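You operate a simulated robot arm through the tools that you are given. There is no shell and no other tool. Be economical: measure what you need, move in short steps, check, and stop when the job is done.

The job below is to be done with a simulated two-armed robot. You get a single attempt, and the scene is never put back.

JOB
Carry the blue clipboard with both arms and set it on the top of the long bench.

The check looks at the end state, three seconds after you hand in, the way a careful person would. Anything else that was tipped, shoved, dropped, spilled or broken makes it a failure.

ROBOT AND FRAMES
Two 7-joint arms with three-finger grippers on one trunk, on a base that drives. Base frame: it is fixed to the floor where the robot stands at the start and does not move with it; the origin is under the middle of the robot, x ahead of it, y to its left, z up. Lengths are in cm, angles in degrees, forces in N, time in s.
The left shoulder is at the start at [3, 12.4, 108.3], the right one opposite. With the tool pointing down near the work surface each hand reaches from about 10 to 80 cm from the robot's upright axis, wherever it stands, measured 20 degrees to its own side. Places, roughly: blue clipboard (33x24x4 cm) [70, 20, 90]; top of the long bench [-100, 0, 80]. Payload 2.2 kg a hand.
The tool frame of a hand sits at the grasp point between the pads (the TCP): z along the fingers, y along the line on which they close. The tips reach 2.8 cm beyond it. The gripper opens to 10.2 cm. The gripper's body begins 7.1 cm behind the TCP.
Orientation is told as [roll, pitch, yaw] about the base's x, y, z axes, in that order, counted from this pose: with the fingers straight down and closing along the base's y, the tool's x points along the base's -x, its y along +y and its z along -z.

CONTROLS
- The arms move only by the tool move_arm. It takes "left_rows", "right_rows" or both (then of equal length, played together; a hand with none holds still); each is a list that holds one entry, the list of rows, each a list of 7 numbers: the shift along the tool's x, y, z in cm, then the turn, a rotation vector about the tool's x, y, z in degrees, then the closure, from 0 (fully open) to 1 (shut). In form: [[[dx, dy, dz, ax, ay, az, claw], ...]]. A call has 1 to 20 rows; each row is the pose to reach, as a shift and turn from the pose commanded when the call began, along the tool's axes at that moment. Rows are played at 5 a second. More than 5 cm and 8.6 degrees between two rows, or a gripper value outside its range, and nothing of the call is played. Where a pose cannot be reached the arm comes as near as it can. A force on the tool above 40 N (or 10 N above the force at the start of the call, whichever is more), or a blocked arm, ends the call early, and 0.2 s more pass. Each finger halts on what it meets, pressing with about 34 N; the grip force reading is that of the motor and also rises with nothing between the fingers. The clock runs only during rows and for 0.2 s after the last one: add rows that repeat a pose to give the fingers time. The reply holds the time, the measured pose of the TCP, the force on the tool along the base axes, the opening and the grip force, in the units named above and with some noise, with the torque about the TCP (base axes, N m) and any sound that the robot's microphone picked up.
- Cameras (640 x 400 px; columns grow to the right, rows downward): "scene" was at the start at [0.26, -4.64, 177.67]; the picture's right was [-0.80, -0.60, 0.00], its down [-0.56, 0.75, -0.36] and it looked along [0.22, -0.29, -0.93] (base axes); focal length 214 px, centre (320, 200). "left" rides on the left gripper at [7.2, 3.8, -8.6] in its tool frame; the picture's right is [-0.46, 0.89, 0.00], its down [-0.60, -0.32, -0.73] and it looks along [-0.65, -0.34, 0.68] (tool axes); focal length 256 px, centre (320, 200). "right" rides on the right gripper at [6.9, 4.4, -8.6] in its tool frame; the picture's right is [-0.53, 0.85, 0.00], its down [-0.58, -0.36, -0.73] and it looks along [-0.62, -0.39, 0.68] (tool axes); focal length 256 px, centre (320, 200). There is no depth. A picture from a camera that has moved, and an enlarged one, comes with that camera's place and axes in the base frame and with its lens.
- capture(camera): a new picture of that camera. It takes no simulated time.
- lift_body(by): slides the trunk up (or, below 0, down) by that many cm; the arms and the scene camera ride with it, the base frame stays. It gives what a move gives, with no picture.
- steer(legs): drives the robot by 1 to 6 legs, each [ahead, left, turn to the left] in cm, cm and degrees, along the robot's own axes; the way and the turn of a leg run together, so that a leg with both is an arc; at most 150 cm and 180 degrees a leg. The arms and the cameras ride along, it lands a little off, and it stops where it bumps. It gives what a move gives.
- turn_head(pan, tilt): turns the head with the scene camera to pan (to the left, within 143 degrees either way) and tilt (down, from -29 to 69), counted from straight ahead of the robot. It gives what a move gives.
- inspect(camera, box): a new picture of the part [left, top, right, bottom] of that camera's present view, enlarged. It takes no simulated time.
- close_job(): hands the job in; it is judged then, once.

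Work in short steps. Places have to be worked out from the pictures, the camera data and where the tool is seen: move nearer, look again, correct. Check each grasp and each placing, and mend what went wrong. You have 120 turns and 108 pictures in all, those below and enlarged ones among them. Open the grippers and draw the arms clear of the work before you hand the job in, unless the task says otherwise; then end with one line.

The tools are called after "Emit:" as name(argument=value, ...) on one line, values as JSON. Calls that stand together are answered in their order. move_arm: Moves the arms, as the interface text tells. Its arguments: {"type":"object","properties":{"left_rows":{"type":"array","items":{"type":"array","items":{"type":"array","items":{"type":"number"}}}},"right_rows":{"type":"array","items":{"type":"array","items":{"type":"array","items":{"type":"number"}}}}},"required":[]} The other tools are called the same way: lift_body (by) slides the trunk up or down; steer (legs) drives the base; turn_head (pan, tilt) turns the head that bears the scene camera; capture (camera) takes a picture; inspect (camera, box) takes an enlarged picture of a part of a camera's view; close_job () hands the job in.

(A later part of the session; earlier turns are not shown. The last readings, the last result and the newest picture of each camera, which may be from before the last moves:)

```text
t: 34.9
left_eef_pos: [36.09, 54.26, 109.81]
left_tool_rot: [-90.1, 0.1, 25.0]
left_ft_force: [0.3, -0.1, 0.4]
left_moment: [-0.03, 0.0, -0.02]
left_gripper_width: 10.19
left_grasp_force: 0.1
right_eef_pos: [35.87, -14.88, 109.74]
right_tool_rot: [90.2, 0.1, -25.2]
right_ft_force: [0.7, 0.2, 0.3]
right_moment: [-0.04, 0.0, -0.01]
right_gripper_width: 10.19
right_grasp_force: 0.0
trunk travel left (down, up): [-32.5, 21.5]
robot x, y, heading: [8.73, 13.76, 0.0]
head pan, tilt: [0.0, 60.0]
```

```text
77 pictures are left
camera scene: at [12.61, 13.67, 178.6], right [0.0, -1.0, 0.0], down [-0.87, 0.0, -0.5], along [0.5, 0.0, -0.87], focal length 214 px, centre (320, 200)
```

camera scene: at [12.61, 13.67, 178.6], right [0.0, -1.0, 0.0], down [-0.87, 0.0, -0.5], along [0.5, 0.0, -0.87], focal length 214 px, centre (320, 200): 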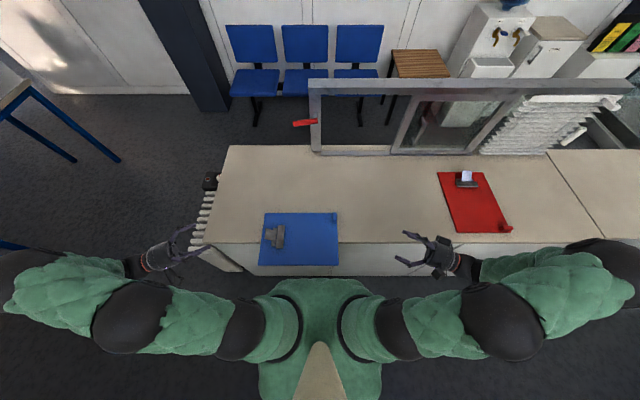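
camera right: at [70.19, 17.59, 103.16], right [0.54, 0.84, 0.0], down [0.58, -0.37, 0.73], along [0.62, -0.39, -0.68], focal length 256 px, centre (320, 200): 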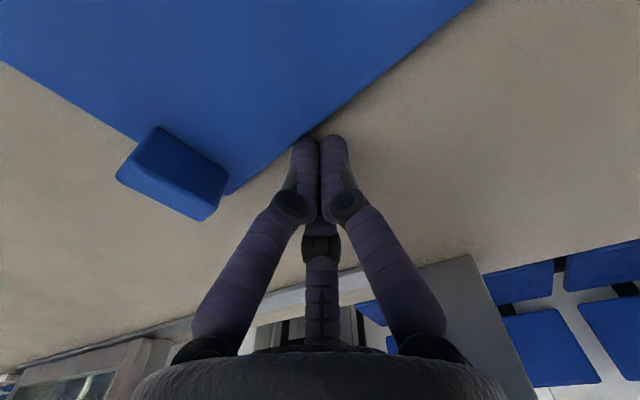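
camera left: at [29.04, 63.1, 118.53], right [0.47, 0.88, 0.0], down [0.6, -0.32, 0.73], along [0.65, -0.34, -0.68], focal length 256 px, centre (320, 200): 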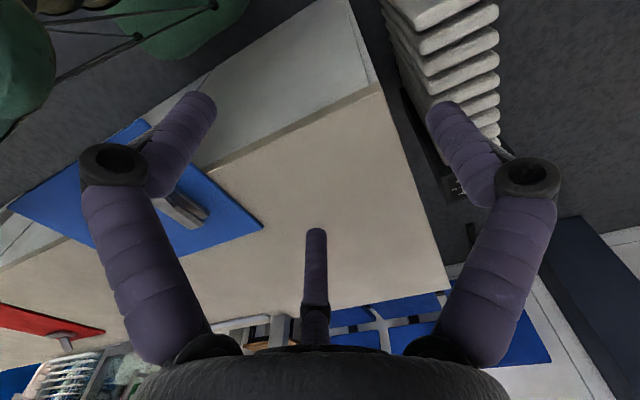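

I add 15° more yaw and descend 8 cm, then check elbow clearance.

Emit:
move_arm(left_rows=[[[0, 0, 0, 0, -7.5, 0, 0], [0, 0, 0, 0, -15, 0, 0], [0, 4, 0, 0, -15, 0, 0], [0, 8, 0, 0, -15, 0, 0], [0, 8, 0, 0, -15, 0, 0]]], right_rows=[[[0, 0, 0, 0, -7.5, 0, 0], [0, 0, 0, 0, -15, 0, 0], [0, -4, 0, 0, -15, 0, 0], [0, -8, 0, 0, -15, 0, 0], [0, -8, 0, 0, -15, 0, 0]]])

Emit:
capture(camera="scene")

Emit:
capture(camera="left")

Emit:
capture(camera="right")

```text
t: 36.1
left_eef_pos: [36.17, 53.88, 101.8]
left_tool_rot: [-90.0, -0.2, 39.9]
left_ft_force: [0.0, -0.3, 0.1]
left_moment: [0.04, 0.01, 0.03]
left_gripper_width: 10.2
left_grasp_force: 0.1
right_eef_pos: [35.89, -14.52, 101.84]
right_tool_rot: [90.0, 0.1, -40.1]
right_ft_force: [0.4, -0.3, -0.3]
right_moment: [-0.03, 0.03, 0.02]
right_gripper_width: 10.22
right_grasp_force: 0.0
trunk travel left (down, up): [-32.5, 21.5]
robot x, y, heading: [8.89, 14.09, -0.1]
head pan, tilt: [0.0, 60.0]
```

```text
76 pictures are left
camera scene: at [12.44, 13.67, 178.61], right [0.0, -1.0, 0.0], down [-0.87, 0.0, -0.5], along [0.5, 0.0, -0.87], focal length 214 px, centre (320, 200)
```

scene: 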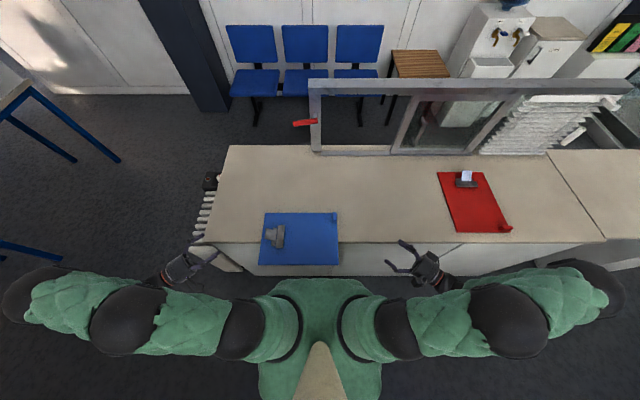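

```text
75 pictures are left
camera left: at [25.09, 55.99, 97.85], right [0.36, 0.3, -0.89], down [-0.01, 0.95, 0.32], along [0.93, -0.11, 0.34], focal length 256 px, centre (320, 200)
```

left: 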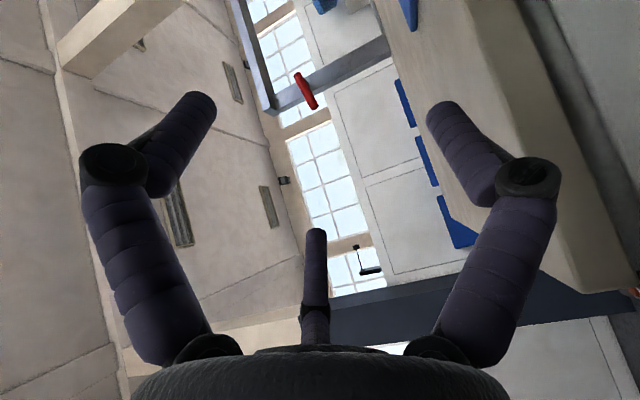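

```text
74 pictures are left
camera right: at [24.8, -16.65, 106.17], right [0.41, -0.35, 0.84], down [-0.03, -0.93, -0.37], along [0.91, 0.12, -0.39], focal length 256 px, centre (320, 200)
```

right: 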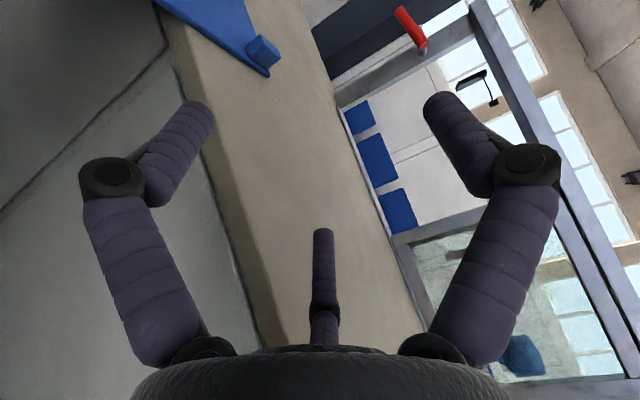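

Elbows are well behind the counter edge now. I descend to board level and move partway in.

Emit:
move_arm(left_rows=[[[0, 4, 0, 0, 0, 0, 0], [0, 8, 0, 0, 0, 0, 0], [0, 9.6, 0, 0, 0, 0, 0], [1.9, 9.6, 2.3, 0, 0, 0, 0], [4.2, 9.6, 5, 0, 0, 0, 0], [6.4, 9.6, 7.66, 0, 0, 0, 0], [6.4, 9.6, 7.66, 0, 0, 0, 0]]], right_rows=[[[0, -4, 0, 0, 0, 0, 0], [0, -8, 0, 0, 0, 0, 0], [0, -9.6, 0, 0, 0, 0, 0], [2.6, -9.6, 3.1, 0, 0, 0, 0], [5.6, -9.6, 6.7, 0, 0, 0, 0], [8.6, -9.6, 10.3, 0, 0, 0, 0], [8.6, -9.6, 10.3, 0, 0, 0, 0]]])

Emit:
capture(camera="scene")

Emit:
capture(camera="left")

Emit:
capture(camera="right")

```text
t: 37.7
left_eef_pos: [36.0, 44.18, 92.57]
left_tool_rot: [-90.0, 0.0, 39.9]
left_ft_force: [0.8, -0.1, -0.9]
left_moment: [0.01, -0.03, 0.0]
left_gripper_width: 10.22
left_grasp_force: 0.1
right_eef_pos: [35.85, -1.36, 92.31]
right_tool_rot: [90.1, 0.1, -40.0]
right_ft_force: [-0.2, 0.5, -0.1]
right_moment: [-0.02, -0.02, 0.01]
right_gripper_width: 10.21
right_grasp_force: 0.0
trunk travel left (down, up): [-32.5, 21.5]
robot x, y, heading: [8.86, 14.0, -0.2]
head pan, tilt: [0.0, 60.0]
```

```text
73 pictures are left
camera scene: at [12.42, 13.62, 178.61], right [0.0, -1.0, 0.0], down [-0.87, 0.0, -0.5], along [0.5, 0.0, -0.87], focal length 214 px, centre (320, 200)
```

scene: 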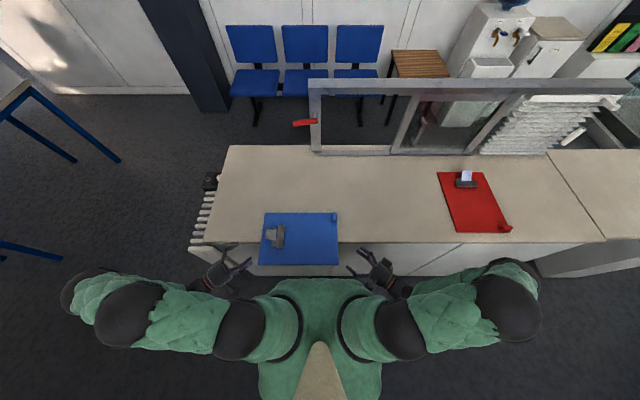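

```text
72 pictures are left
camera left: at [25.0, 46.23, 88.64], right [0.36, 0.3, -0.89], down [-0.01, 0.95, 0.32], along [0.93, -0.11, 0.34], focal length 256 px, centre (320, 200)
```

left: 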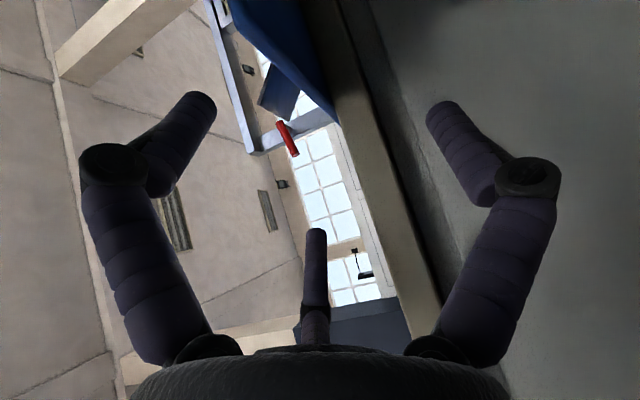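

```text
71 pictures are left
camera right: at [24.9, -3.43, 96.67], right [0.41, -0.34, 0.84], down [-0.03, -0.93, -0.37], along [0.91, 0.12, -0.39], focal length 256 px, centre (320, 200)
```

right: 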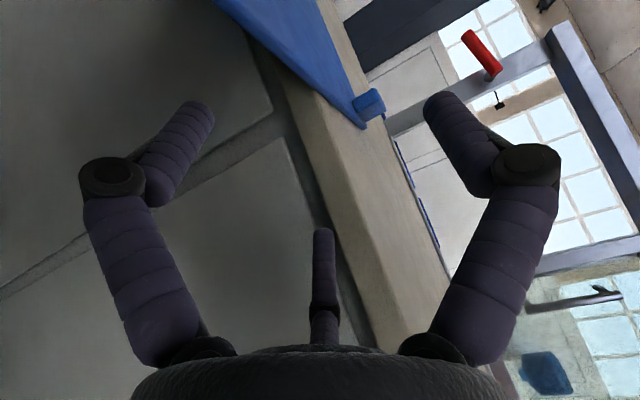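

Board lies between the open fingers in height. I move in to about 1 cm short of the grasp.

Emit:
move_arm(left_rows=[[[2, 0.3, 2.4, 0, 0, 0, 0], [4.05, 0.3, 4.83, 0, 0, 0, 0], [4.05, 0.3, 4.83, 0, 0, 0, 0]]], right_rows=[[[2.5, -0.1, 3, 0, 0, 0, 0], [5.1, -0.1, 6.05, 0, 0, 0, 0], [5.1, -0.1, 6.05, 0, 0, 0, 0]]])

Emit:
inspect(camera="scene", box=[200, 200, 420, 320])

Emit:
capture(camera="left")

Emit:
capture(camera="right")

```text
t: 38.3
left_eef_pos: [36.08, 38.24, 92.24]
left_tool_rot: [-89.8, 0.2, 40.0]
left_ft_force: [-1.0, -0.7, -0.8]
left_moment: [-0.01, 0.01, -0.01]
left_gripper_width: 10.21
left_grasp_force: 0.0
right_eef_pos: [36.57, 5.4, 92.09]
right_tool_rot: [89.9, -0.3, -40.8]
right_ft_force: [2.0, -0.5, -0.1]
right_moment: [-0.02, 0.23, 0.04]
right_gripper_width: 10.19
right_grasp_force: 0.0
trunk travel left (down, up): [-32.5, 21.5]
robot x, y, heading: [9.15, 14.07, 0.1]
head pan, tilt: [0.0, 60.0]
stopped in row 3 (right hand): the force on the tool passed its limit at 70 N (the readings are from after the stop); the commanded pose is now the measured one
```

```text
2.91 times, centred on (310, 260) of scene
camera zoom: at [12.47, 13.64, 178.61], right [0.0, -1.0, 0.0], down [-0.87, 0.0, -0.5], along [0.5, 0.0, -0.87], focal length 624 px, centre (349, 26)
```

zoom: 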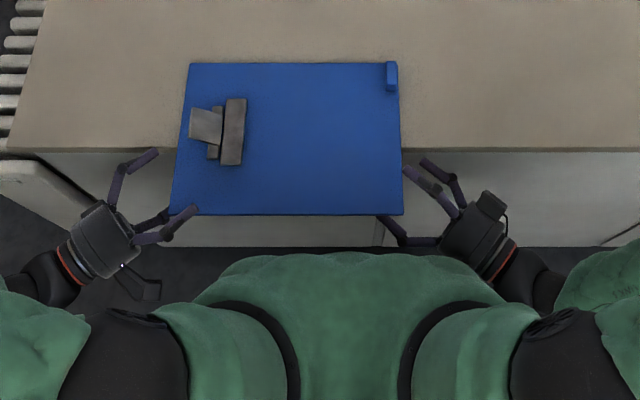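

```text
69 pictures are left
camera left: at [25.04, 40.22, 88.31], right [0.35, 0.3, -0.89], down [-0.01, 0.95, 0.32], along [0.93, -0.11, 0.34], focal length 256 px, centre (320, 200)
```

left: 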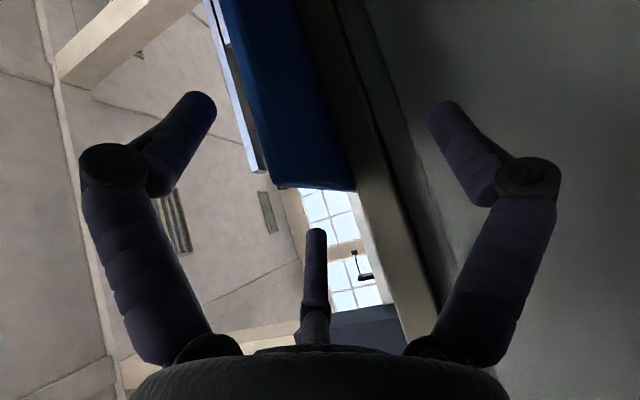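

```text
68 pictures are left
camera right: at [25.47, 3.35, 96.34], right [0.4, -0.34, 0.85], down [-0.04, -0.93, -0.36], along [0.91, 0.11, -0.39], focal length 256 px, centre (320, 200)
```

right: 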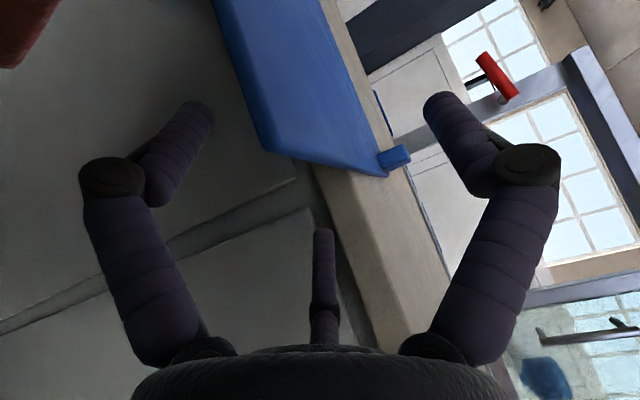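

The right hand touched something — likely its third (forward, lower) finger on the counter edge. I look closely at both hands before moving.

Emit:
inspect(camera="scene", box=[320, 240, 390, 285])

Emit:
inspect(camera="scene", box=[210, 240, 280, 285])

```text
8.89 times, centred on (355, 262) of scene
camera zoom: at [12.47, 13.64, 178.61], right [0.0, -1.0, 0.0], down [-0.87, 0.0, -0.5], along [0.5, 0.0, -0.87], focal length 1906 px, centre (9, -356)
```

zoom: 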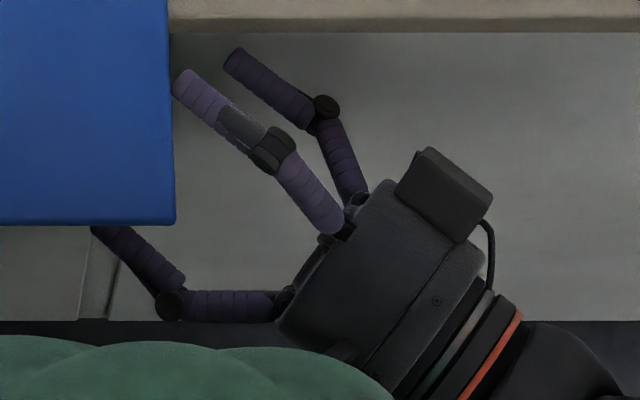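

```text
8.89 times, centred on (245, 262) of scene
camera zoom: at [12.47, 13.64, 178.61], right [0.0, -1.0, 0.0], down [-0.87, 0.0, -0.5], along [0.5, 0.0, -0.87], focal length 1906 px, centre (987, -356)
```

zoom: 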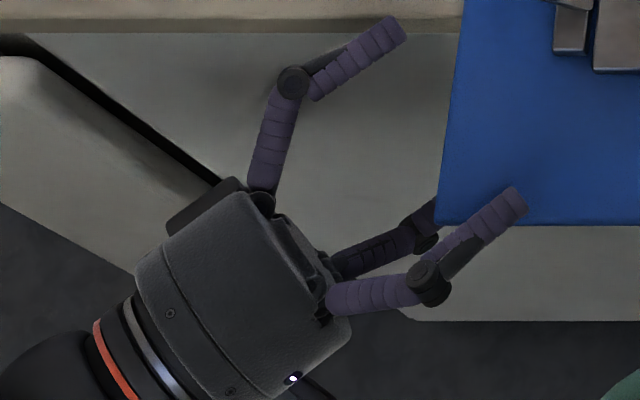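

The grippers are three-fingered; the right hand's forward lower finger met the counter edge. I shift both grasp points ~2 cm nearer the robot and go in ~2 cm past the board's ends.

Emit:
move_arm(left_rows=[[[1.23, 0, -1.03, 0, 0, 0, 0], [2, 0, -0.1, 0, 0, 0, 0], [2.74, 0, 0.77, 0, 0, 0, 0], [2.74, 0, 0.77, 0, 0, 0, 0]]], right_rows=[[[1.76, 0, -1.48, 0, 0, 0, 0], [2.8, 0, -0.3, 0, 0, 0, 0], [3.82, 0, 0.97, 0, 0, 0, 0], [3.82, 0, 0.97, 0, 0, 0, 0]]])

Emit:
inspect(camera="scene", box=[220, 200, 380, 300])

Emit:
capture(camera="right")

Emit:
capture(camera="left")

```text
t: 38.7
left_eef_pos: [35.2, 38.22, 92.27]
left_tool_rot: [-90.1, 0.1, 39.9]
left_ft_force: [0.2, 0.3, 0.1]
left_moment: [0.01, 0.02, 0.03]
left_gripper_width: 10.2
left_grasp_force: 0.1
right_eef_pos: [35.88, 4.22, 91.75]
right_tool_rot: [89.5, 0.3, -42.5]
right_ft_force: [-1.3, -0.6, 0.0]
right_moment: [-0.05, 0.0, 0.02]
right_gripper_width: 10.2
right_grasp_force: 0.1
trunk travel left (down, up): [-32.5, 21.5]
robot x, y, heading: [8.95, 13.93, -0.2]
head pan, tilt: [0.0, 60.0]
stopped in row 1 (right hand): the force on the tool passed its limit at 134 N (the readings are from after the stop); the commanded pose is now the measured one
```

```text
4.00 times, centred on (300, 250) of scene
camera zoom: at [12.33, 13.61, 178.61], right [0.0, -1.0, 0.0], down [-0.87, 0.0, -0.5], along [0.5, 0.0, -0.87], focal length 858 px, centre (400, 0)
```

zoom: 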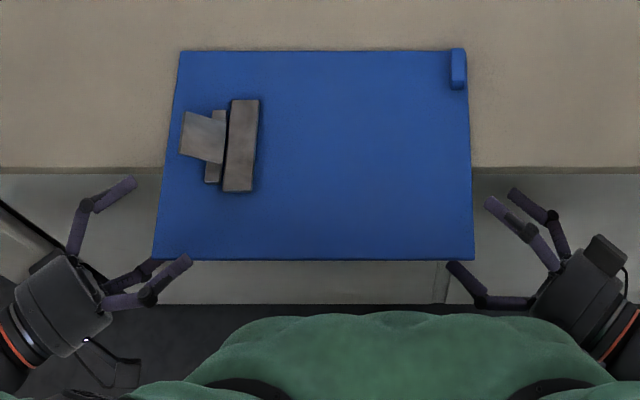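

```text
64 pictures are left
camera right: at [24.96, 2.63, 96.16], right [0.4, -0.36, 0.84], down [-0.07, -0.93, -0.36], along [0.91, 0.08, -0.4], focal length 256 px, centre (320, 200)
```

right: 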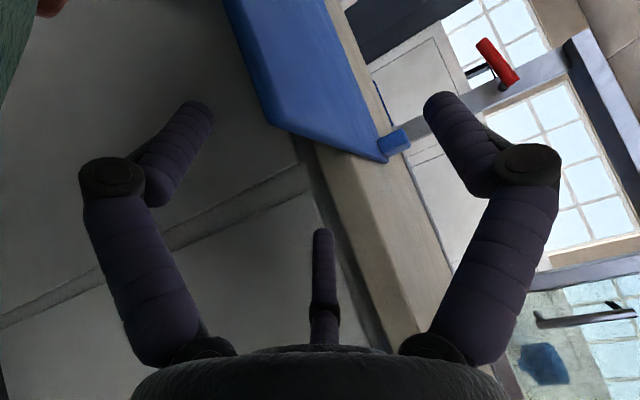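

```text
63 pictures are left
camera left: at [24.09, 40.2, 88.36], right [0.36, 0.3, -0.89], down [-0.01, 0.95, 0.32], along [0.93, -0.11, 0.34], focal length 256 px, centre (320, 200)
```

left: 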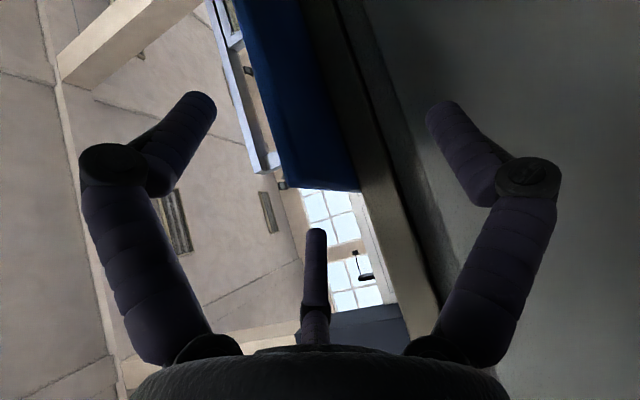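

Force rose while moving toward the robot, so the right wrist is touching the robot's own torso, not the counter. Backing the base 10 cm gives the arms room (hands slide freely back with it).

Emit:
move_arm(right_rows=[[[-1, 0, -1, 0, 0, 0, 0], [-1, 0, -1, 0, 0, 0, 0]]], left_rows=[[[0, 0, -1.5, 0, 0, 0, 0], [0, 0, -3, 0, 0, 0, 0]]])

Emit:
steer(legs=[[-10, 0, 0]])

Emit:
capture(camera="scene")

```text
t: 39.3
left_eef_pos: [33.21, 40.54, 92.32]
left_tool_rot: [-90.1, 0.1, 40.0]
left_ft_force: [-0.2, 0.2, 0.2]
left_moment: [0.01, 0.0, -0.03]
left_gripper_width: 10.18
left_grasp_force: 0.0
right_eef_pos: [36.03, 2.99, 91.88]
right_tool_rot: [89.4, 0.4, -42.5]
right_ft_force: [0.4, 0.5, 0.5]
right_moment: [0.02, 0.02, 0.0]
right_gripper_width: 10.19
right_grasp_force: 0.0
trunk travel left (down, up): [-32.5, 21.5]
robot x, y, heading: [8.93, 13.81, -0.2]
head pan, tilt: [0.0, 60.0]
```

```text
t: 40.4
left_eef_pos: [22.94, 40.54, 92.41]
left_tool_rot: [-90.1, 0.2, 39.8]
left_ft_force: [-0.6, 0.4, -0.8]
left_moment: [0.03, 0.01, 0.06]
left_gripper_width: 10.2
left_grasp_force: 0.1
right_eef_pos: [25.81, 2.91, 91.82]
right_tool_rot: [89.4, 0.2, -42.4]
right_ft_force: [-0.3, -0.1, 0.8]
right_moment: [-0.02, 0.01, 0.0]
right_gripper_width: 10.21
right_grasp_force: 0.0
trunk travel left (down, up): [-32.5, 21.5]
robot x, y, heading: [-1.21, 13.8, 0.1]
head pan, tilt: [0.0, 60.0]
```

```text
62 pictures are left
camera scene: at [2.08, 13.69, 178.61], right [0.0, -1.0, 0.0], down [-0.87, 0.0, -0.5], along [0.5, 0.0, -0.87], focal length 214 px, centre (320, 200)
```

scene: 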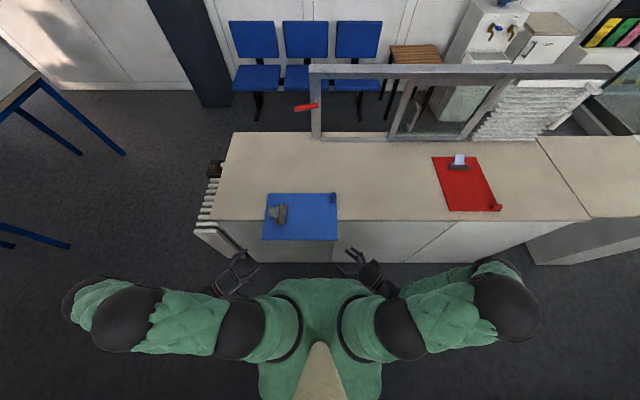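

I shift the base 8 cm left to centre on the board, then bring the hands forward to near the grasp.

Emit:
steer(legs=[[0, 8, 0]])

Emit:
move_arm(right_rows=[[[-2.8, 0.1, 0, 0, 0, 0, 0], [-5.5, 0.2, 0, 0, 0, 0, 0], [-8.2, 0.3, 0, 0, 0, 0, 0], [-8.2, 0.3, 1, 0, 0, 0, 0], [-8.2, 0.3, 1, 0, 0, 0, 0]]], left_rows=[[[0, 0.1, 3.5, 0, 0, 0, 0], [-0.5, 0.2, 7, 0, 0, 0, 0], [-1.1, 0.2, 10.5, 0, 0, 0, 0], [-1.1, 0.2, 13.5, 0, 0, 0, 0], [-1.1, 0.2, 13.5, 0, 0, 0, 0]]])

Emit:
inspect(camera="scene", box=[240, 180, 400, 290])

```text
t: 41.5
left_eef_pos: [23.06, 48.76, 92.27]
left_tool_rot: [-90.1, 0.2, 40.0]
left_ft_force: [0.3, 0.0, -0.6]
left_moment: [0.0, 0.0, -0.05]
left_gripper_width: 10.21
left_grasp_force: 0.1
right_eef_pos: [25.93, 11.23, 91.95]
right_tool_rot: [89.4, 0.1, -42.3]
right_ft_force: [0.1, 0.9, -0.1]
right_moment: [-0.04, 0.0, 0.0]
right_gripper_width: 10.21
right_grasp_force: 0.1
trunk travel left (down, up): [-32.5, 21.5]
robot x, y, heading: [-1.64, 22.1, -0.2]
head pan, tilt: [0.0, 60.0]
```

```text
t: 42.7
left_eef_pos: [32.47, 38.88, 92.17]
left_tool_rot: [-90.1, 0.1, 40.1]
left_ft_force: [0.6, 0.6, -0.5]
left_moment: [-0.02, -0.01, 0.0]
left_gripper_width: 10.21
left_grasp_force: 0.1
right_eef_pos: [32.73, 6.3, 92.16]
right_tool_rot: [89.4, 0.4, -42.2]
right_ft_force: [0.2, 0.3, 0.3]
right_moment: [0.0, 0.0, -0.01]
right_gripper_width: 10.2
right_grasp_force: 0.0
trunk travel left (down, up): [-32.5, 21.5]
robot x, y, heading: [-1.53, 22.62, 0.1]
head pan, tilt: [0.0, 60.0]
```

```text
3.64 times, centred on (320, 235) of scene
camera zoom: at [2.29, 21.8, 178.61], right [0.0, -1.0, 0.0], down [-0.87, 0.0, -0.5], along [0.5, 0.0, -0.87], focal length 780 px, centre (320, 73)
```

zoom: 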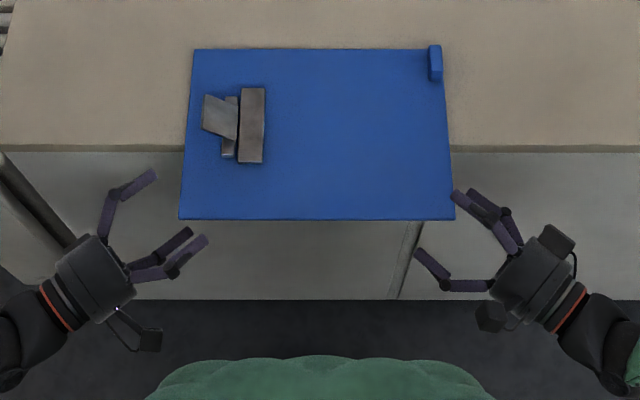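

Board and hands agree with my estimates. I advance along the fingers to the grasp.

Emit:
move_arm(right_rows=[[[0, 0, 1.2, 0, 0, 0, 0], [0, 0, 2.4, 0, 0, 0, 0], [0, 0, 3.5, 0, 0, 0, 0], [0, 0, 3.5, 0, 0, 0, 0]]], left_rows=[[[0, 0, 1.4, 0, 0, 0, 0], [0, 0, 2.8, 0, 0, 0, 0], [0, 0, 4, 0, 0, 0, 0], [0, 0, 4, 0, 0, 0, 0]]])

Emit:
inspect(camera="scene", box=[240, 180, 400, 290])

Emit:
capture(camera="right")

Emit:
capture(camera="left")

```text
t: 43.7
left_eef_pos: [35.29, 35.94, 92.17]
left_tool_rot: [-90.1, 0.1, 39.9]
left_ft_force: [1.4, 0.3, -0.5]
left_moment: [-0.01, -0.01, 0.0]
left_gripper_width: 10.23
left_grasp_force: 0.1
right_eef_pos: [35.02, 9.08, 92.22]
right_tool_rot: [89.4, 0.3, -42.2]
right_ft_force: [0.2, 0.5, 0.3]
right_moment: [0.02, 0.01, -0.03]
right_gripper_width: 10.22
right_grasp_force: 0.1
trunk travel left (down, up): [-32.5, 21.5]
robot x, y, heading: [-1.21, 21.94, 0.2]
head pan, tilt: [0.0, 60.0]
```

```text
3.64 times, centred on (320, 235) of scene
camera zoom: at [2.29, 21.8, 178.61], right [0.0, -1.0, 0.0], down [-0.87, 0.0, -0.5], along [0.5, 0.0, -0.87], focal length 780 px, centre (320, 73)
```

zoom: 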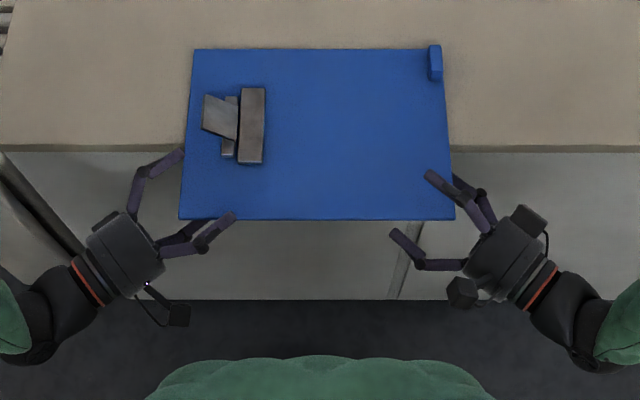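

```text
59 pictures are left
camera right: at [24.05, 7.36, 96.63], right [0.4, -0.36, 0.84], down [-0.07, -0.93, -0.36], along [0.91, 0.09, -0.4], focal length 256 px, centre (320, 200)
```

right: 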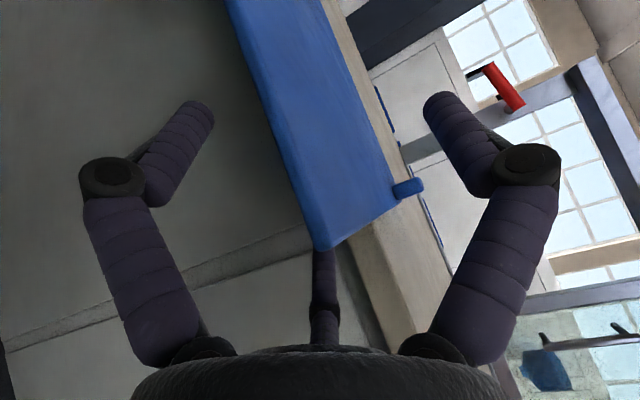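

```text
58 pictures are left
camera left: at [24.2, 37.9, 88.22], right [0.36, 0.3, -0.89], down [-0.01, 0.95, 0.32], along [0.93, -0.11, 0.34], focal length 256 px, centre (320, 200)
```

left: 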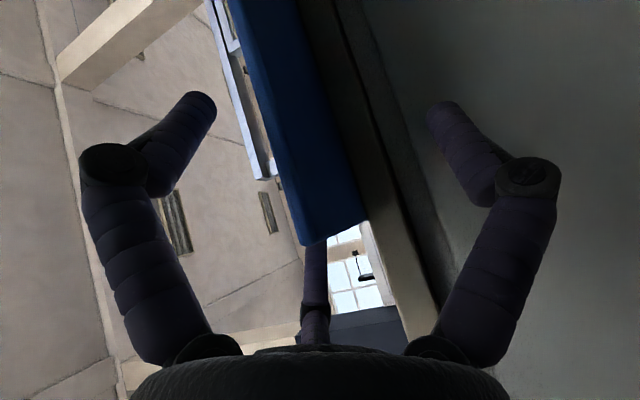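

The board is between the fingers of both hands, centred in height. I close both grippers gradually.

Emit:
move_arm(right_rows=[[[0, 0, 0, 0, 0, 0, 0.2], [0, 0, 0, 0, 0, 0, 0.4], [0, 0, 0, 0, 0, 0, 0.6], [0, 0, 0, 0, 0, 0, 0.8], [0, 0, 0, 0, 0, 0, 0.9], [0, 0, 0, 0, 0, 0, 1], [0, 0, 0, 0, 0, 0, 1], [0, 0, 0, 0, 0, 0, 1]]], left_rows=[[[0, 0, 0, 0, 0, 0, 0.2], [0, 0, 0, 0, 0, 0, 0.4], [0, 0, 0, 0, 0, 0, 0.6], [0, 0, 0, 0, 0, 0, 0.8], [0, 0, 0, 0, 0, 0, 0.9], [0, 0, 0, 0, 0, 0, 1], [0, 0, 0, 0, 0, 0, 1], [0, 0, 0, 0, 0, 0, 1]]])

Emit:
inspect(camera="scene", box=[240, 180, 400, 290])

Emit:
capture(camera="right")

Emit:
capture(camera="left")

```text
t: 45.0
left_eef_pos: [35.42, 36.16, 92.67]
left_tool_rot: [-91.0, -0.3, 40.1]
left_ft_force: [2.4, 1.2, 25.4]
left_moment: [-0.5, -0.48, 0.09]
left_gripper_width: 1.44
left_grasp_force: 34.2
right_eef_pos: [35.07, 8.99, 92.19]
right_tool_rot: [89.6, 0.2, -42.3]
right_ft_force: [-0.7, 0.1, -0.9]
right_moment: [0.31, -0.84, -0.05]
right_gripper_width: 1.48
right_grasp_force: 33.8
trunk travel left (down, up): [-32.5, 21.5]
robot x, y, heading: [-1.1, 21.73, -0.1]
head pan, tilt: [0.0, 60.0]
stopped in row 6 (left hand): the force on the tool passed its limit at 51 N (the readings are from after the stop); the commanded pose is now the measured one
```

```text
3.64 times, centred on (320, 235) of scene
camera zoom: at [2.23, 21.76, 178.61], right [0.0, -1.0, 0.0], down [-0.87, 0.0, -0.5], along [0.5, 0.0, -0.87], focal length 780 px, centre (320, 73)
```

zoom: 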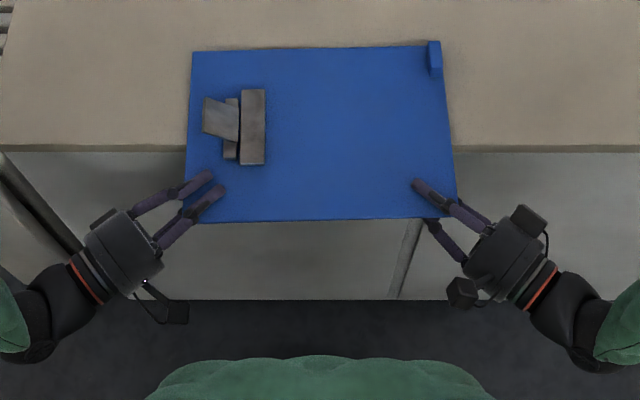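

```text
56 pictures are left
camera right: at [23.99, 7.35, 96.63], right [0.4, -0.36, 0.84], down [-0.07, -0.93, -0.36], along [0.91, 0.09, -0.4], focal length 256 px, centre (320, 200)
```

right: 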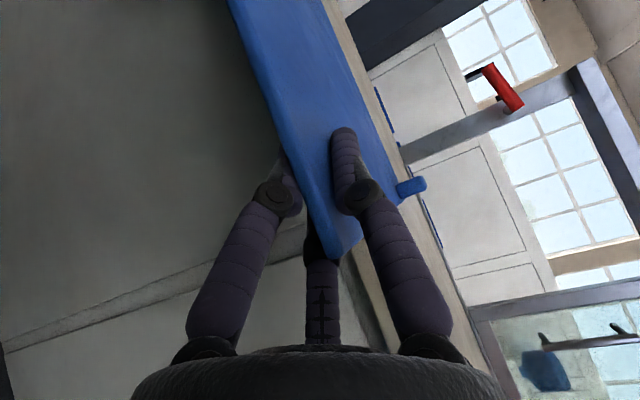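

```text
55 pictures are left
camera left: at [24.42, 38.0, 88.56], right [0.37, 0.29, -0.88], down [-0.01, 0.95, 0.31], along [0.93, -0.1, 0.36], focal length 256 px, centre (320, 200)
```

left: 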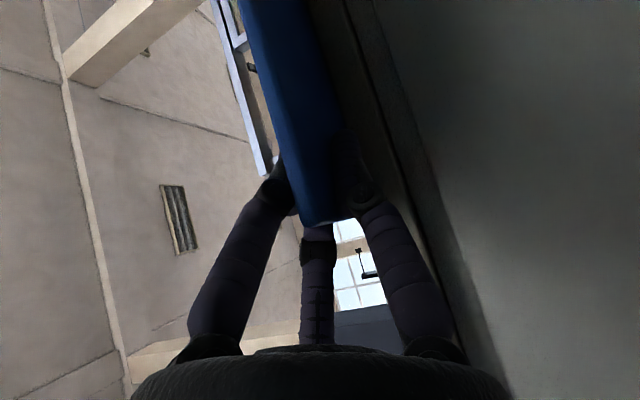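

Both hands hold the board (openings ~1.45 cm). I lift 2 cm slowly and check weight and slip.

Emit:
move_arm(right_rows=[[[0, 0.5, 0, 0, 0, 0, 1], [0, 1, 0, 0, 0, 0, 1], [0, 1.5, 0, 0, 0, 0, 1], [0, 2, 0, 0, 0, 0, 1], [0, 2, 0, 0, 0, 0, 1]]], left_rows=[[[0, -0.5, 0, 0, 0, 0, 1], [0, -1, 0, 0, 0, 0, 1], [0, -1.5, 0, 0, 0, 0, 1], [0, -2, 0, 0, 0, 0, 1], [0, -2, 0, 0, 0, 0, 1]]])

Emit:
inspect(camera="scene", box=[240, 180, 400, 290])

Emit:
capture(camera="right")

```text
t: 46.2
left_eef_pos: [35.39, 36.02, 94.27]
left_tool_rot: [-90.7, -0.1, 40.0]
left_ft_force: [0.6, -9.5, 2.1]
left_moment: [-0.43, 0.46, 0.58]
left_gripper_width: 1.45
left_grasp_force: 33.4
right_eef_pos: [35.01, 9.07, 94.18]
right_tool_rot: [89.4, 0.3, -42.2]
right_ft_force: [-0.5, 10.4, -5.0]
right_moment: [-0.46, -0.1, -0.26]
right_gripper_width: 1.45
right_grasp_force: 33.9
trunk travel left (down, up): [-32.5, 21.5]
robot x, y, heading: [-1.17, 21.95, 0.0]
head pan, tilt: [0.0, 60.0]
```

```text
3.64 times, centred on (320, 235) of scene
camera zoom: at [2.4, 21.81, 178.6], right [0.0, -1.0, 0.0], down [-0.87, 0.0, -0.5], along [0.5, 0.0, -0.87], focal length 780 px, centre (320, 73)
```

zoom: 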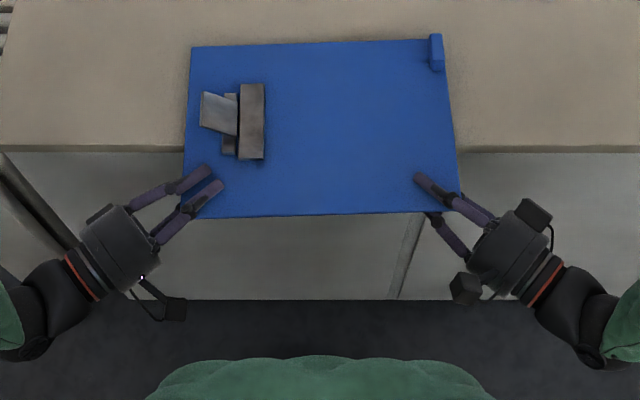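

```text
53 pictures are left
camera right: at [24.02, 7.33, 98.68], right [0.4, -0.36, 0.84], down [-0.07, -0.93, -0.36], along [0.91, 0.09, -0.4], focal length 256 px, centre (320, 200)
```

right: 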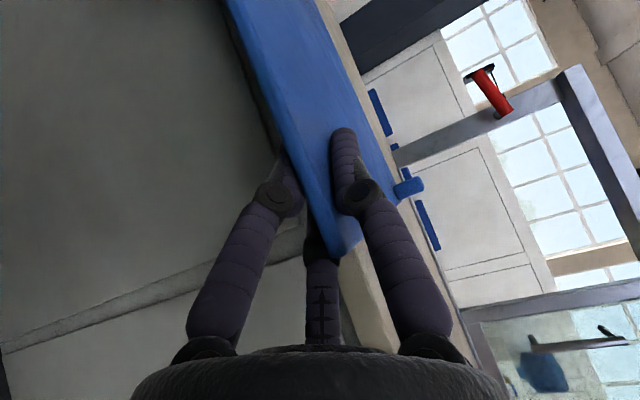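

It comes up level and is light. I lift 10 cm more.

Emit:
move_arm(right_rows=[[[0, 1.5, 0, 0, 0, 0, 1], [0, 3, 0, 0, 0, 0, 1], [0, 4.5, 0, 0, 0, 0, 1], [0, 6, 0, 0, 0, 0, 1], [0, 7.5, 0, 0, 0, 0, 1], [0, 9, 0, 0, 0, 0, 1], [0, 10, 0, 0, 0, 0, 1], [0, 10, 0, 0, 0, 0, 1]]], left_rows=[[[0, -1.5, 0, 0, 0, 0, 1], [0, -3, 0, 0, 0, 0, 1], [0, -4.5, 0, 0, 0, 0, 1], [0, -6, 0, 0, 0, 0, 1], [0, -7.5, 0, 0, 0, 0, 1], [0, -9, 0, 0, 0, 0, 1], [0, -10, 0, 0, 0, 0, 1], [0, -10, 0, 0, 0, 0, 1]]])

Emit:
capture(camera="scene")

Emit:
capture(camera="right")

```text
t: 48.0
left_eef_pos: [35.34, 36.15, 104.47]
left_tool_rot: [-90.7, -0.2, 40.3]
left_ft_force: [8.7, -2.0, -1.3]
left_moment: [-0.02, 0.48, 1.42]
left_gripper_width: 1.45
left_grasp_force: 33.3
right_eef_pos: [35.01, 9.32, 104.03]
right_tool_rot: [89.4, 0.4, -42.2]
right_ft_force: [-7.7, 1.5, -2.6]
right_moment: [-0.2, -0.17, 0.95]
right_gripper_width: 1.41
right_grasp_force: 33.7
trunk travel left (down, up): [-32.5, 21.5]
robot x, y, heading: [-1.47, 21.68, 0.2]
head pan, tilt: [0.0, 60.0]
```

```text
52 pictures are left
camera scene: at [2.41, 21.81, 178.6], right [0.0, -1.0, 0.0], down [-0.87, 0.0, -0.5], along [0.5, 0.0, -0.87], focal length 214 px, centre (320, 200)
```

scene: 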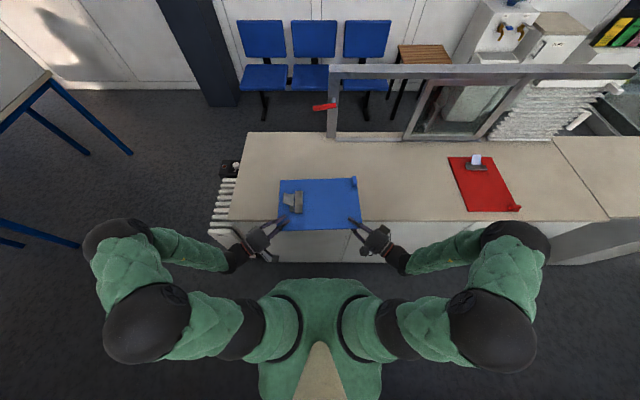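

```text
51 pictures are left
camera right: at [24.1, 7.55, 108.54], right [0.4, -0.35, 0.84], down [-0.07, -0.93, -0.36], along [0.91, 0.09, -0.4], focal length 256 px, centre (320, 200)
```

right: 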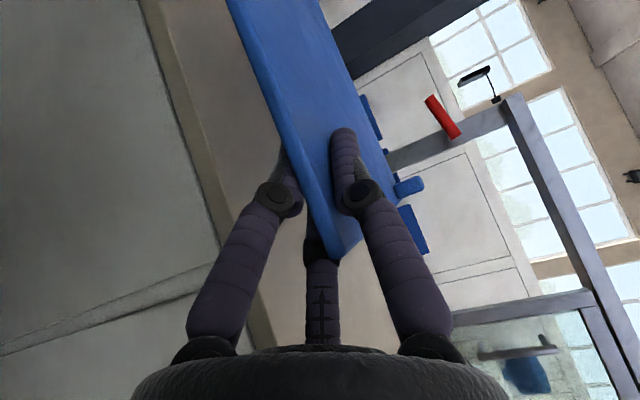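

The board is held firmly and level at z≈104. I back away 20 cm, then shift right so I line up with the free spot on the bench.

Emit:
steer(legs=[[-20, 0, 0], [0, -29, 0]])

Emit:
capture(camera="scene")

```text
t: 51.2
left_eef_pos: [15.14, 7.11, 104.42]
left_tool_rot: [-90.6, -0.1, 40.0]
left_ft_force: [2.2, -4.2, -0.3]
left_moment: [-0.05, 0.45, 0.25]
left_gripper_width: 1.43
left_grasp_force: 33.5
right_eef_pos: [15.07, -19.77, 104.1]
right_tool_rot: [89.5, 0.2, -42.3]
right_ft_force: [-1.7, 2.6, -2.7]
right_moment: [-0.23, -0.13, 0.24]
right_gripper_width: 1.44
right_grasp_force: 34.2
trunk travel left (down, up): [-32.5, 21.5]
robot x, y, heading: [-21.4, -6.95, -0.2]
head pan, tilt: [0.0, 60.0]
```

```text
50 pictures are left
camera scene: at [-17.74, -7.28, 178.6], right [0.0, -1.0, 0.0], down [-0.87, 0.0, -0.5], along [0.5, 0.0, -0.87], focal length 214 px, centre (320, 200)
```

scene: 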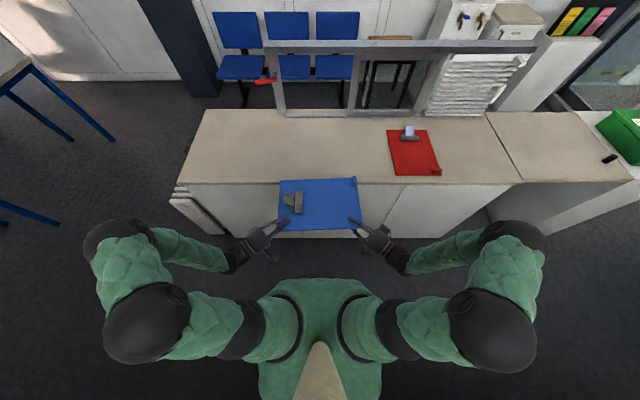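

Turning to face the bench; sweep space is clear at this height.

Emit:
steer(legs=[[0, 0, 90], [0, 0, 90]])

Emit:
capture(camera="scene")

```text
t: 59.2
left_eef_pos: [-58.22, -20.22, 104.47]
left_tool_rot: [-90.6, -0.1, -141.5]
left_ft_force: [-0.6, 0.3, -0.8]
left_moment: [0.01, -0.48, 0.03]
left_gripper_width: 1.45
left_grasp_force: 34.3
right_eef_pos: [-57.42, 6.81, 104.09]
right_tool_rot: [89.4, 0.1, 136.2]
right_ft_force: [-0.5, 0.2, -3.4]
right_moment: [0.21, 0.12, -0.01]
right_gripper_width: 1.42
right_grasp_force: 33.6
trunk travel left (down, up): [-32.5, 21.5]
robot x, y, heading: [-21.29, -7.01, 178.6]
head pan, tilt: [0.0, 60.0]
```

```text
49 pictures are left
camera scene: at [-25.17, -7.04, 178.6], right [0.03, 1.0, 0.0], down [0.87, -0.02, -0.5], along [-0.5, 0.01, -0.87], focal length 214 px, centre (320, 200)
```

scene: 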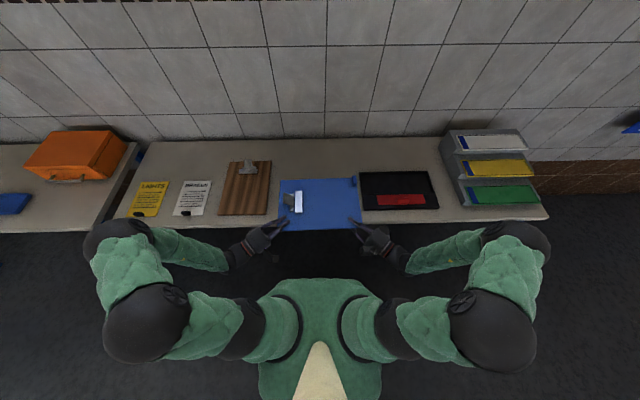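

Bench edge is x≈-67.8 and the free gap y≈-32…+15 (centre -8.5). I correct heading and lateral offset, then advance so that only ~5 cm overhangs with fingers outside the edge.

Emit:
steer(legs=[[0, 1.7, 1.4], [5.2, 0, 0]])

Emit:
lift_body(by=-15)

Emit:
capture(camera="scene")

Emit:
capture(camera="right")

```text
t: 60.5
left_eef_pos: [-63.17, -22.82, 104.36]
left_tool_rot: [-90.5, 0.0, -140.0]
left_ft_force: [-1.3, 0.8, -0.9]
left_moment: [0.08, -0.49, -0.03]
left_gripper_width: 1.43
left_grasp_force: 33.5
right_eef_pos: [-63.05, 4.14, 103.99]
right_tool_rot: [89.2, 0.4, 137.7]
right_ft_force: [-0.5, -0.7, -3.0]
right_moment: [0.17, 0.12, 0.02]
right_gripper_width: 1.43
right_grasp_force: 34.1
trunk travel left (down, up): [-32.5, 21.5]
robot x, y, heading: [-26.65, -9.06, 179.7]
head pan, tilt: [0.0, 60.0]
```

```text
t: 62.3
left_eef_pos: [-62.96, -22.86, 89.28]
left_tool_rot: [-90.7, -0.1, -140.0]
left_ft_force: [-0.3, 0.7, -0.8]
left_moment: [0.05, -0.49, 0.09]
left_gripper_width: 1.44
left_grasp_force: 33.4
right_eef_pos: [-62.81, 4.16, 89.17]
right_tool_rot: [89.4, 0.2, 137.5]
right_ft_force: [-0.5, -0.5, -2.5]
right_moment: [0.23, 0.16, -0.07]
right_gripper_width: 1.47
right_grasp_force: 33.7
trunk travel left (down, up): [-17.5, 36.5]
robot x, y, heading: [-26.39, -8.75, 180.1]
head pan, tilt: [0.0, 60.0]
```

```text
48 pictures are left
camera scene: at [-30.29, -8.89, 163.62], right [0.0, 1.0, 0.0], down [0.87, 0.0, -0.5], along [-0.5, 0.0, -0.87], focal length 214 px, centre (320, 200)
```

scene: 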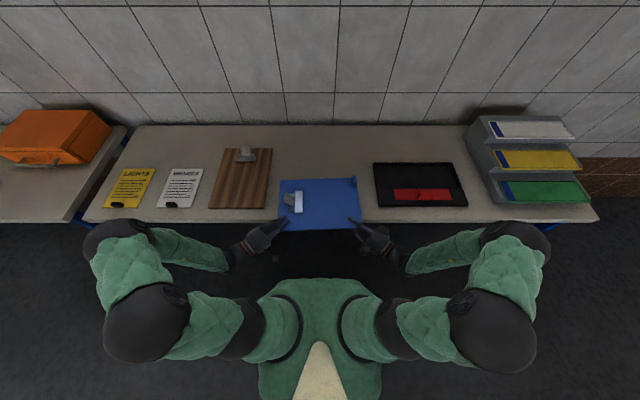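

```text
47 pictures are left
camera right: at [-52.15, 5.81, 93.56], right [-0.4, 0.36, 0.84], down [0.07, 0.93, -0.36], along [-0.91, -0.08, -0.4], focal length 256 px, centre (320, 200)
```

right: 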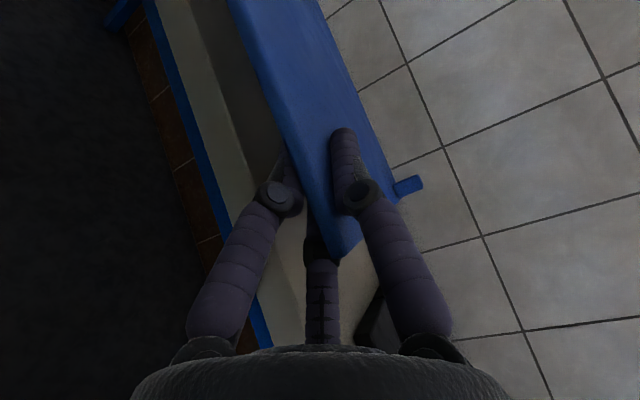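

Gap and edge agree with before; I lower 5.5 cm more with the trunk, then check.

Emit:
lift_body(by=-5.5)

Emit:
capture(camera="right")

Emit:
inspect(camera="scene", box=[220, 150, 420, 280])

```text
t: 63.2
left_eef_pos: [-62.99, -22.81, 83.96]
left_tool_rot: [-90.7, 0.0, -140.0]
left_ft_force: [0.7, 0.6, -0.7]
left_moment: [0.05, -0.5, 0.04]
left_gripper_width: 1.43
left_grasp_force: 33.8
right_eef_pos: [-62.83, 4.15, 83.47]
right_tool_rot: [89.4, 0.2, 137.6]
right_ft_force: [-0.4, 0.3, -3.1]
right_moment: [0.22, 0.08, -0.08]
right_gripper_width: 1.43
right_grasp_force: 34.0
trunk travel left (down, up): [-12.0, 42.0]
robot x, y, heading: [-26.35, -8.41, 179.8]
head pan, tilt: [0.0, 60.0]
```

```text
46 pictures are left
camera right: at [-52.14, 5.82, 88.05], right [-0.4, 0.36, 0.84], down [0.07, 0.93, -0.36], along [-0.91, -0.08, -0.4], focal length 256 px, centre (320, 200)
```

right: 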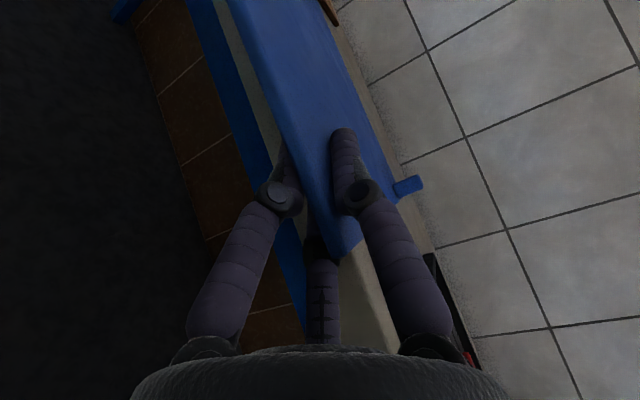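

```text
3.08 times, centred on (320, 215) of scene
camera zoom: at [-30.28, -8.88, 158.12], right [0.0, 1.0, 0.0], down [0.87, 0.0, -0.5], along [-0.5, 0.0, -0.87], focal length 660 px, centre (320, 154)
```

zoom: 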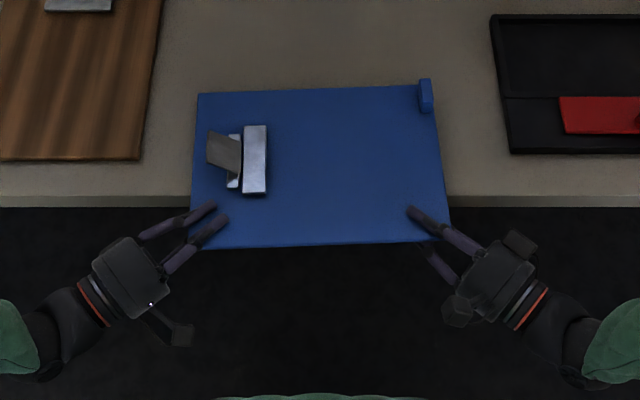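

CoM would be ~3–4 cm inside the edge; I advance 1.5 cm more, then lower slowly with the arms until contact.

Emit:
steer(legs=[[1.5, 0, 0]])

Emit:
move_arm(right_rows=[[[0, -0.4, 0, 0, 0, 0, 1], [0, -0.8, 0, 0, 0, 0, 1], [0, -1.2, 0, 0, 0, 0, 1], [0, -1.6, 0, 0, 0, 0, 1], [0, -2, 0, 0, 0, 0, 1], [0, -2, 0, 0, 0, 0, 1]]], left_rows=[[[0, 0.5, 0, 0, 0, 0, 1], [0, 0.9, 0, 0, 0, 0, 1], [0, 1.4, 0, 0, 0, 0, 1], [0, 1.8, 0, 0, 0, 0, 1], [0, 2.3, 0, 0, 0, 0, 1], [0, 2.3, 0, 0, 0, 0, 1]]])

```text
t: 64.0
left_eef_pos: [-64.59, -22.92, 83.93]
left_tool_rot: [-90.6, 0.0, -140.0]
left_ft_force: [-0.2, 0.5, -0.8]
left_moment: [0.05, -0.48, -0.02]
left_gripper_width: 1.42
left_grasp_force: 34.2
right_eef_pos: [-64.44, 4.13, 83.65]
right_tool_rot: [89.4, 0.2, 137.6]
right_ft_force: [-0.1, -0.9, -2.2]
right_moment: [0.25, 0.11, -0.02]
right_gripper_width: 1.4
right_grasp_force: 33.2
trunk travel left (down, up): [-12.0, 42.0]
robot x, y, heading: [-28.12, -8.97, 179.8]
head pan, tilt: [0.0, 60.0]
```

```text
t: 65.0
left_eef_pos: [-64.44, -22.83, 82.68]
left_tool_rot: [-91.5, -0.4, -140.0]
left_ft_force: [2.0, 0.9, 12.9]
left_moment: [-0.47, -0.65, 0.44]
left_gripper_width: 1.47
left_grasp_force: 33.5
right_eef_pos: [-64.47, 4.06, 82.35]
right_tool_rot: [89.4, 0.2, 137.6]
right_ft_force: [0.5, -2.0, -1.1]
right_moment: [-0.15, 0.85, -0.33]
right_gripper_width: 1.44
right_grasp_force: 34.0
trunk travel left (down, up): [-12.0, 42.0]
robot x, y, heading: [-28.03, -8.57, 179.7]
head pan, tilt: [0.0, 60.0]
stopped in row 4 (left hand): the force on the tool passed its limit at 46 N (the readings are from after the stop); the commanded pose is now the measured one
```

Contact at TCP z≈82.6 on the left side; I look at whether the board is resting on the bench.

Emit:
capture(camera="left")

Emit:
capture(camera="right")

Emit:
inspect(camera="scene", box=[220, 150, 420, 280])

```text
44 pictures are left
camera left: at [-53.44, -24.72, 78.51], right [-0.38, -0.28, -0.88], down [0.01, -0.95, 0.3], along [-0.93, 0.1, 0.36], focal length 256 px, centre (320, 200)
```

left: 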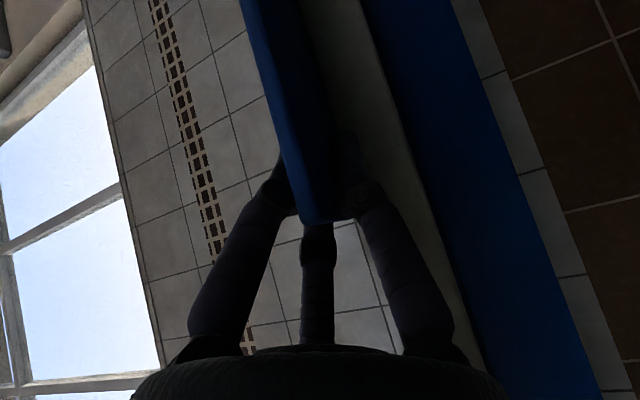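

```text
43 pictures are left
camera right: at [-53.68, 5.79, 86.73], right [-0.4, 0.36, 0.84], down [0.07, 0.93, -0.36], along [-0.91, -0.09, -0.4], focal length 256 px, centre (320, 200)
```

right: 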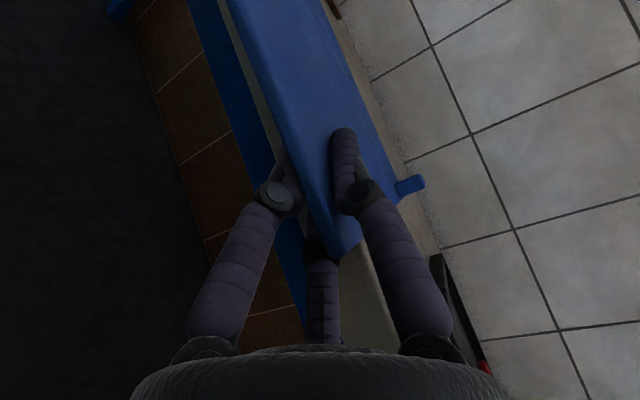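

```text
3.08 times, centred on (320, 215) of scene
camera zoom: at [-31.69, -8.85, 158.11], right [0.0, 1.0, 0.0], down [0.87, 0.0, -0.5], along [-0.5, 0.0, -0.87], focal length 660 px, centre (320, 154)
```

zoom: 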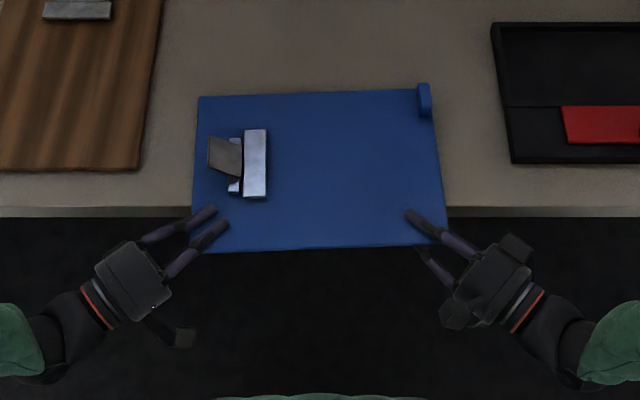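

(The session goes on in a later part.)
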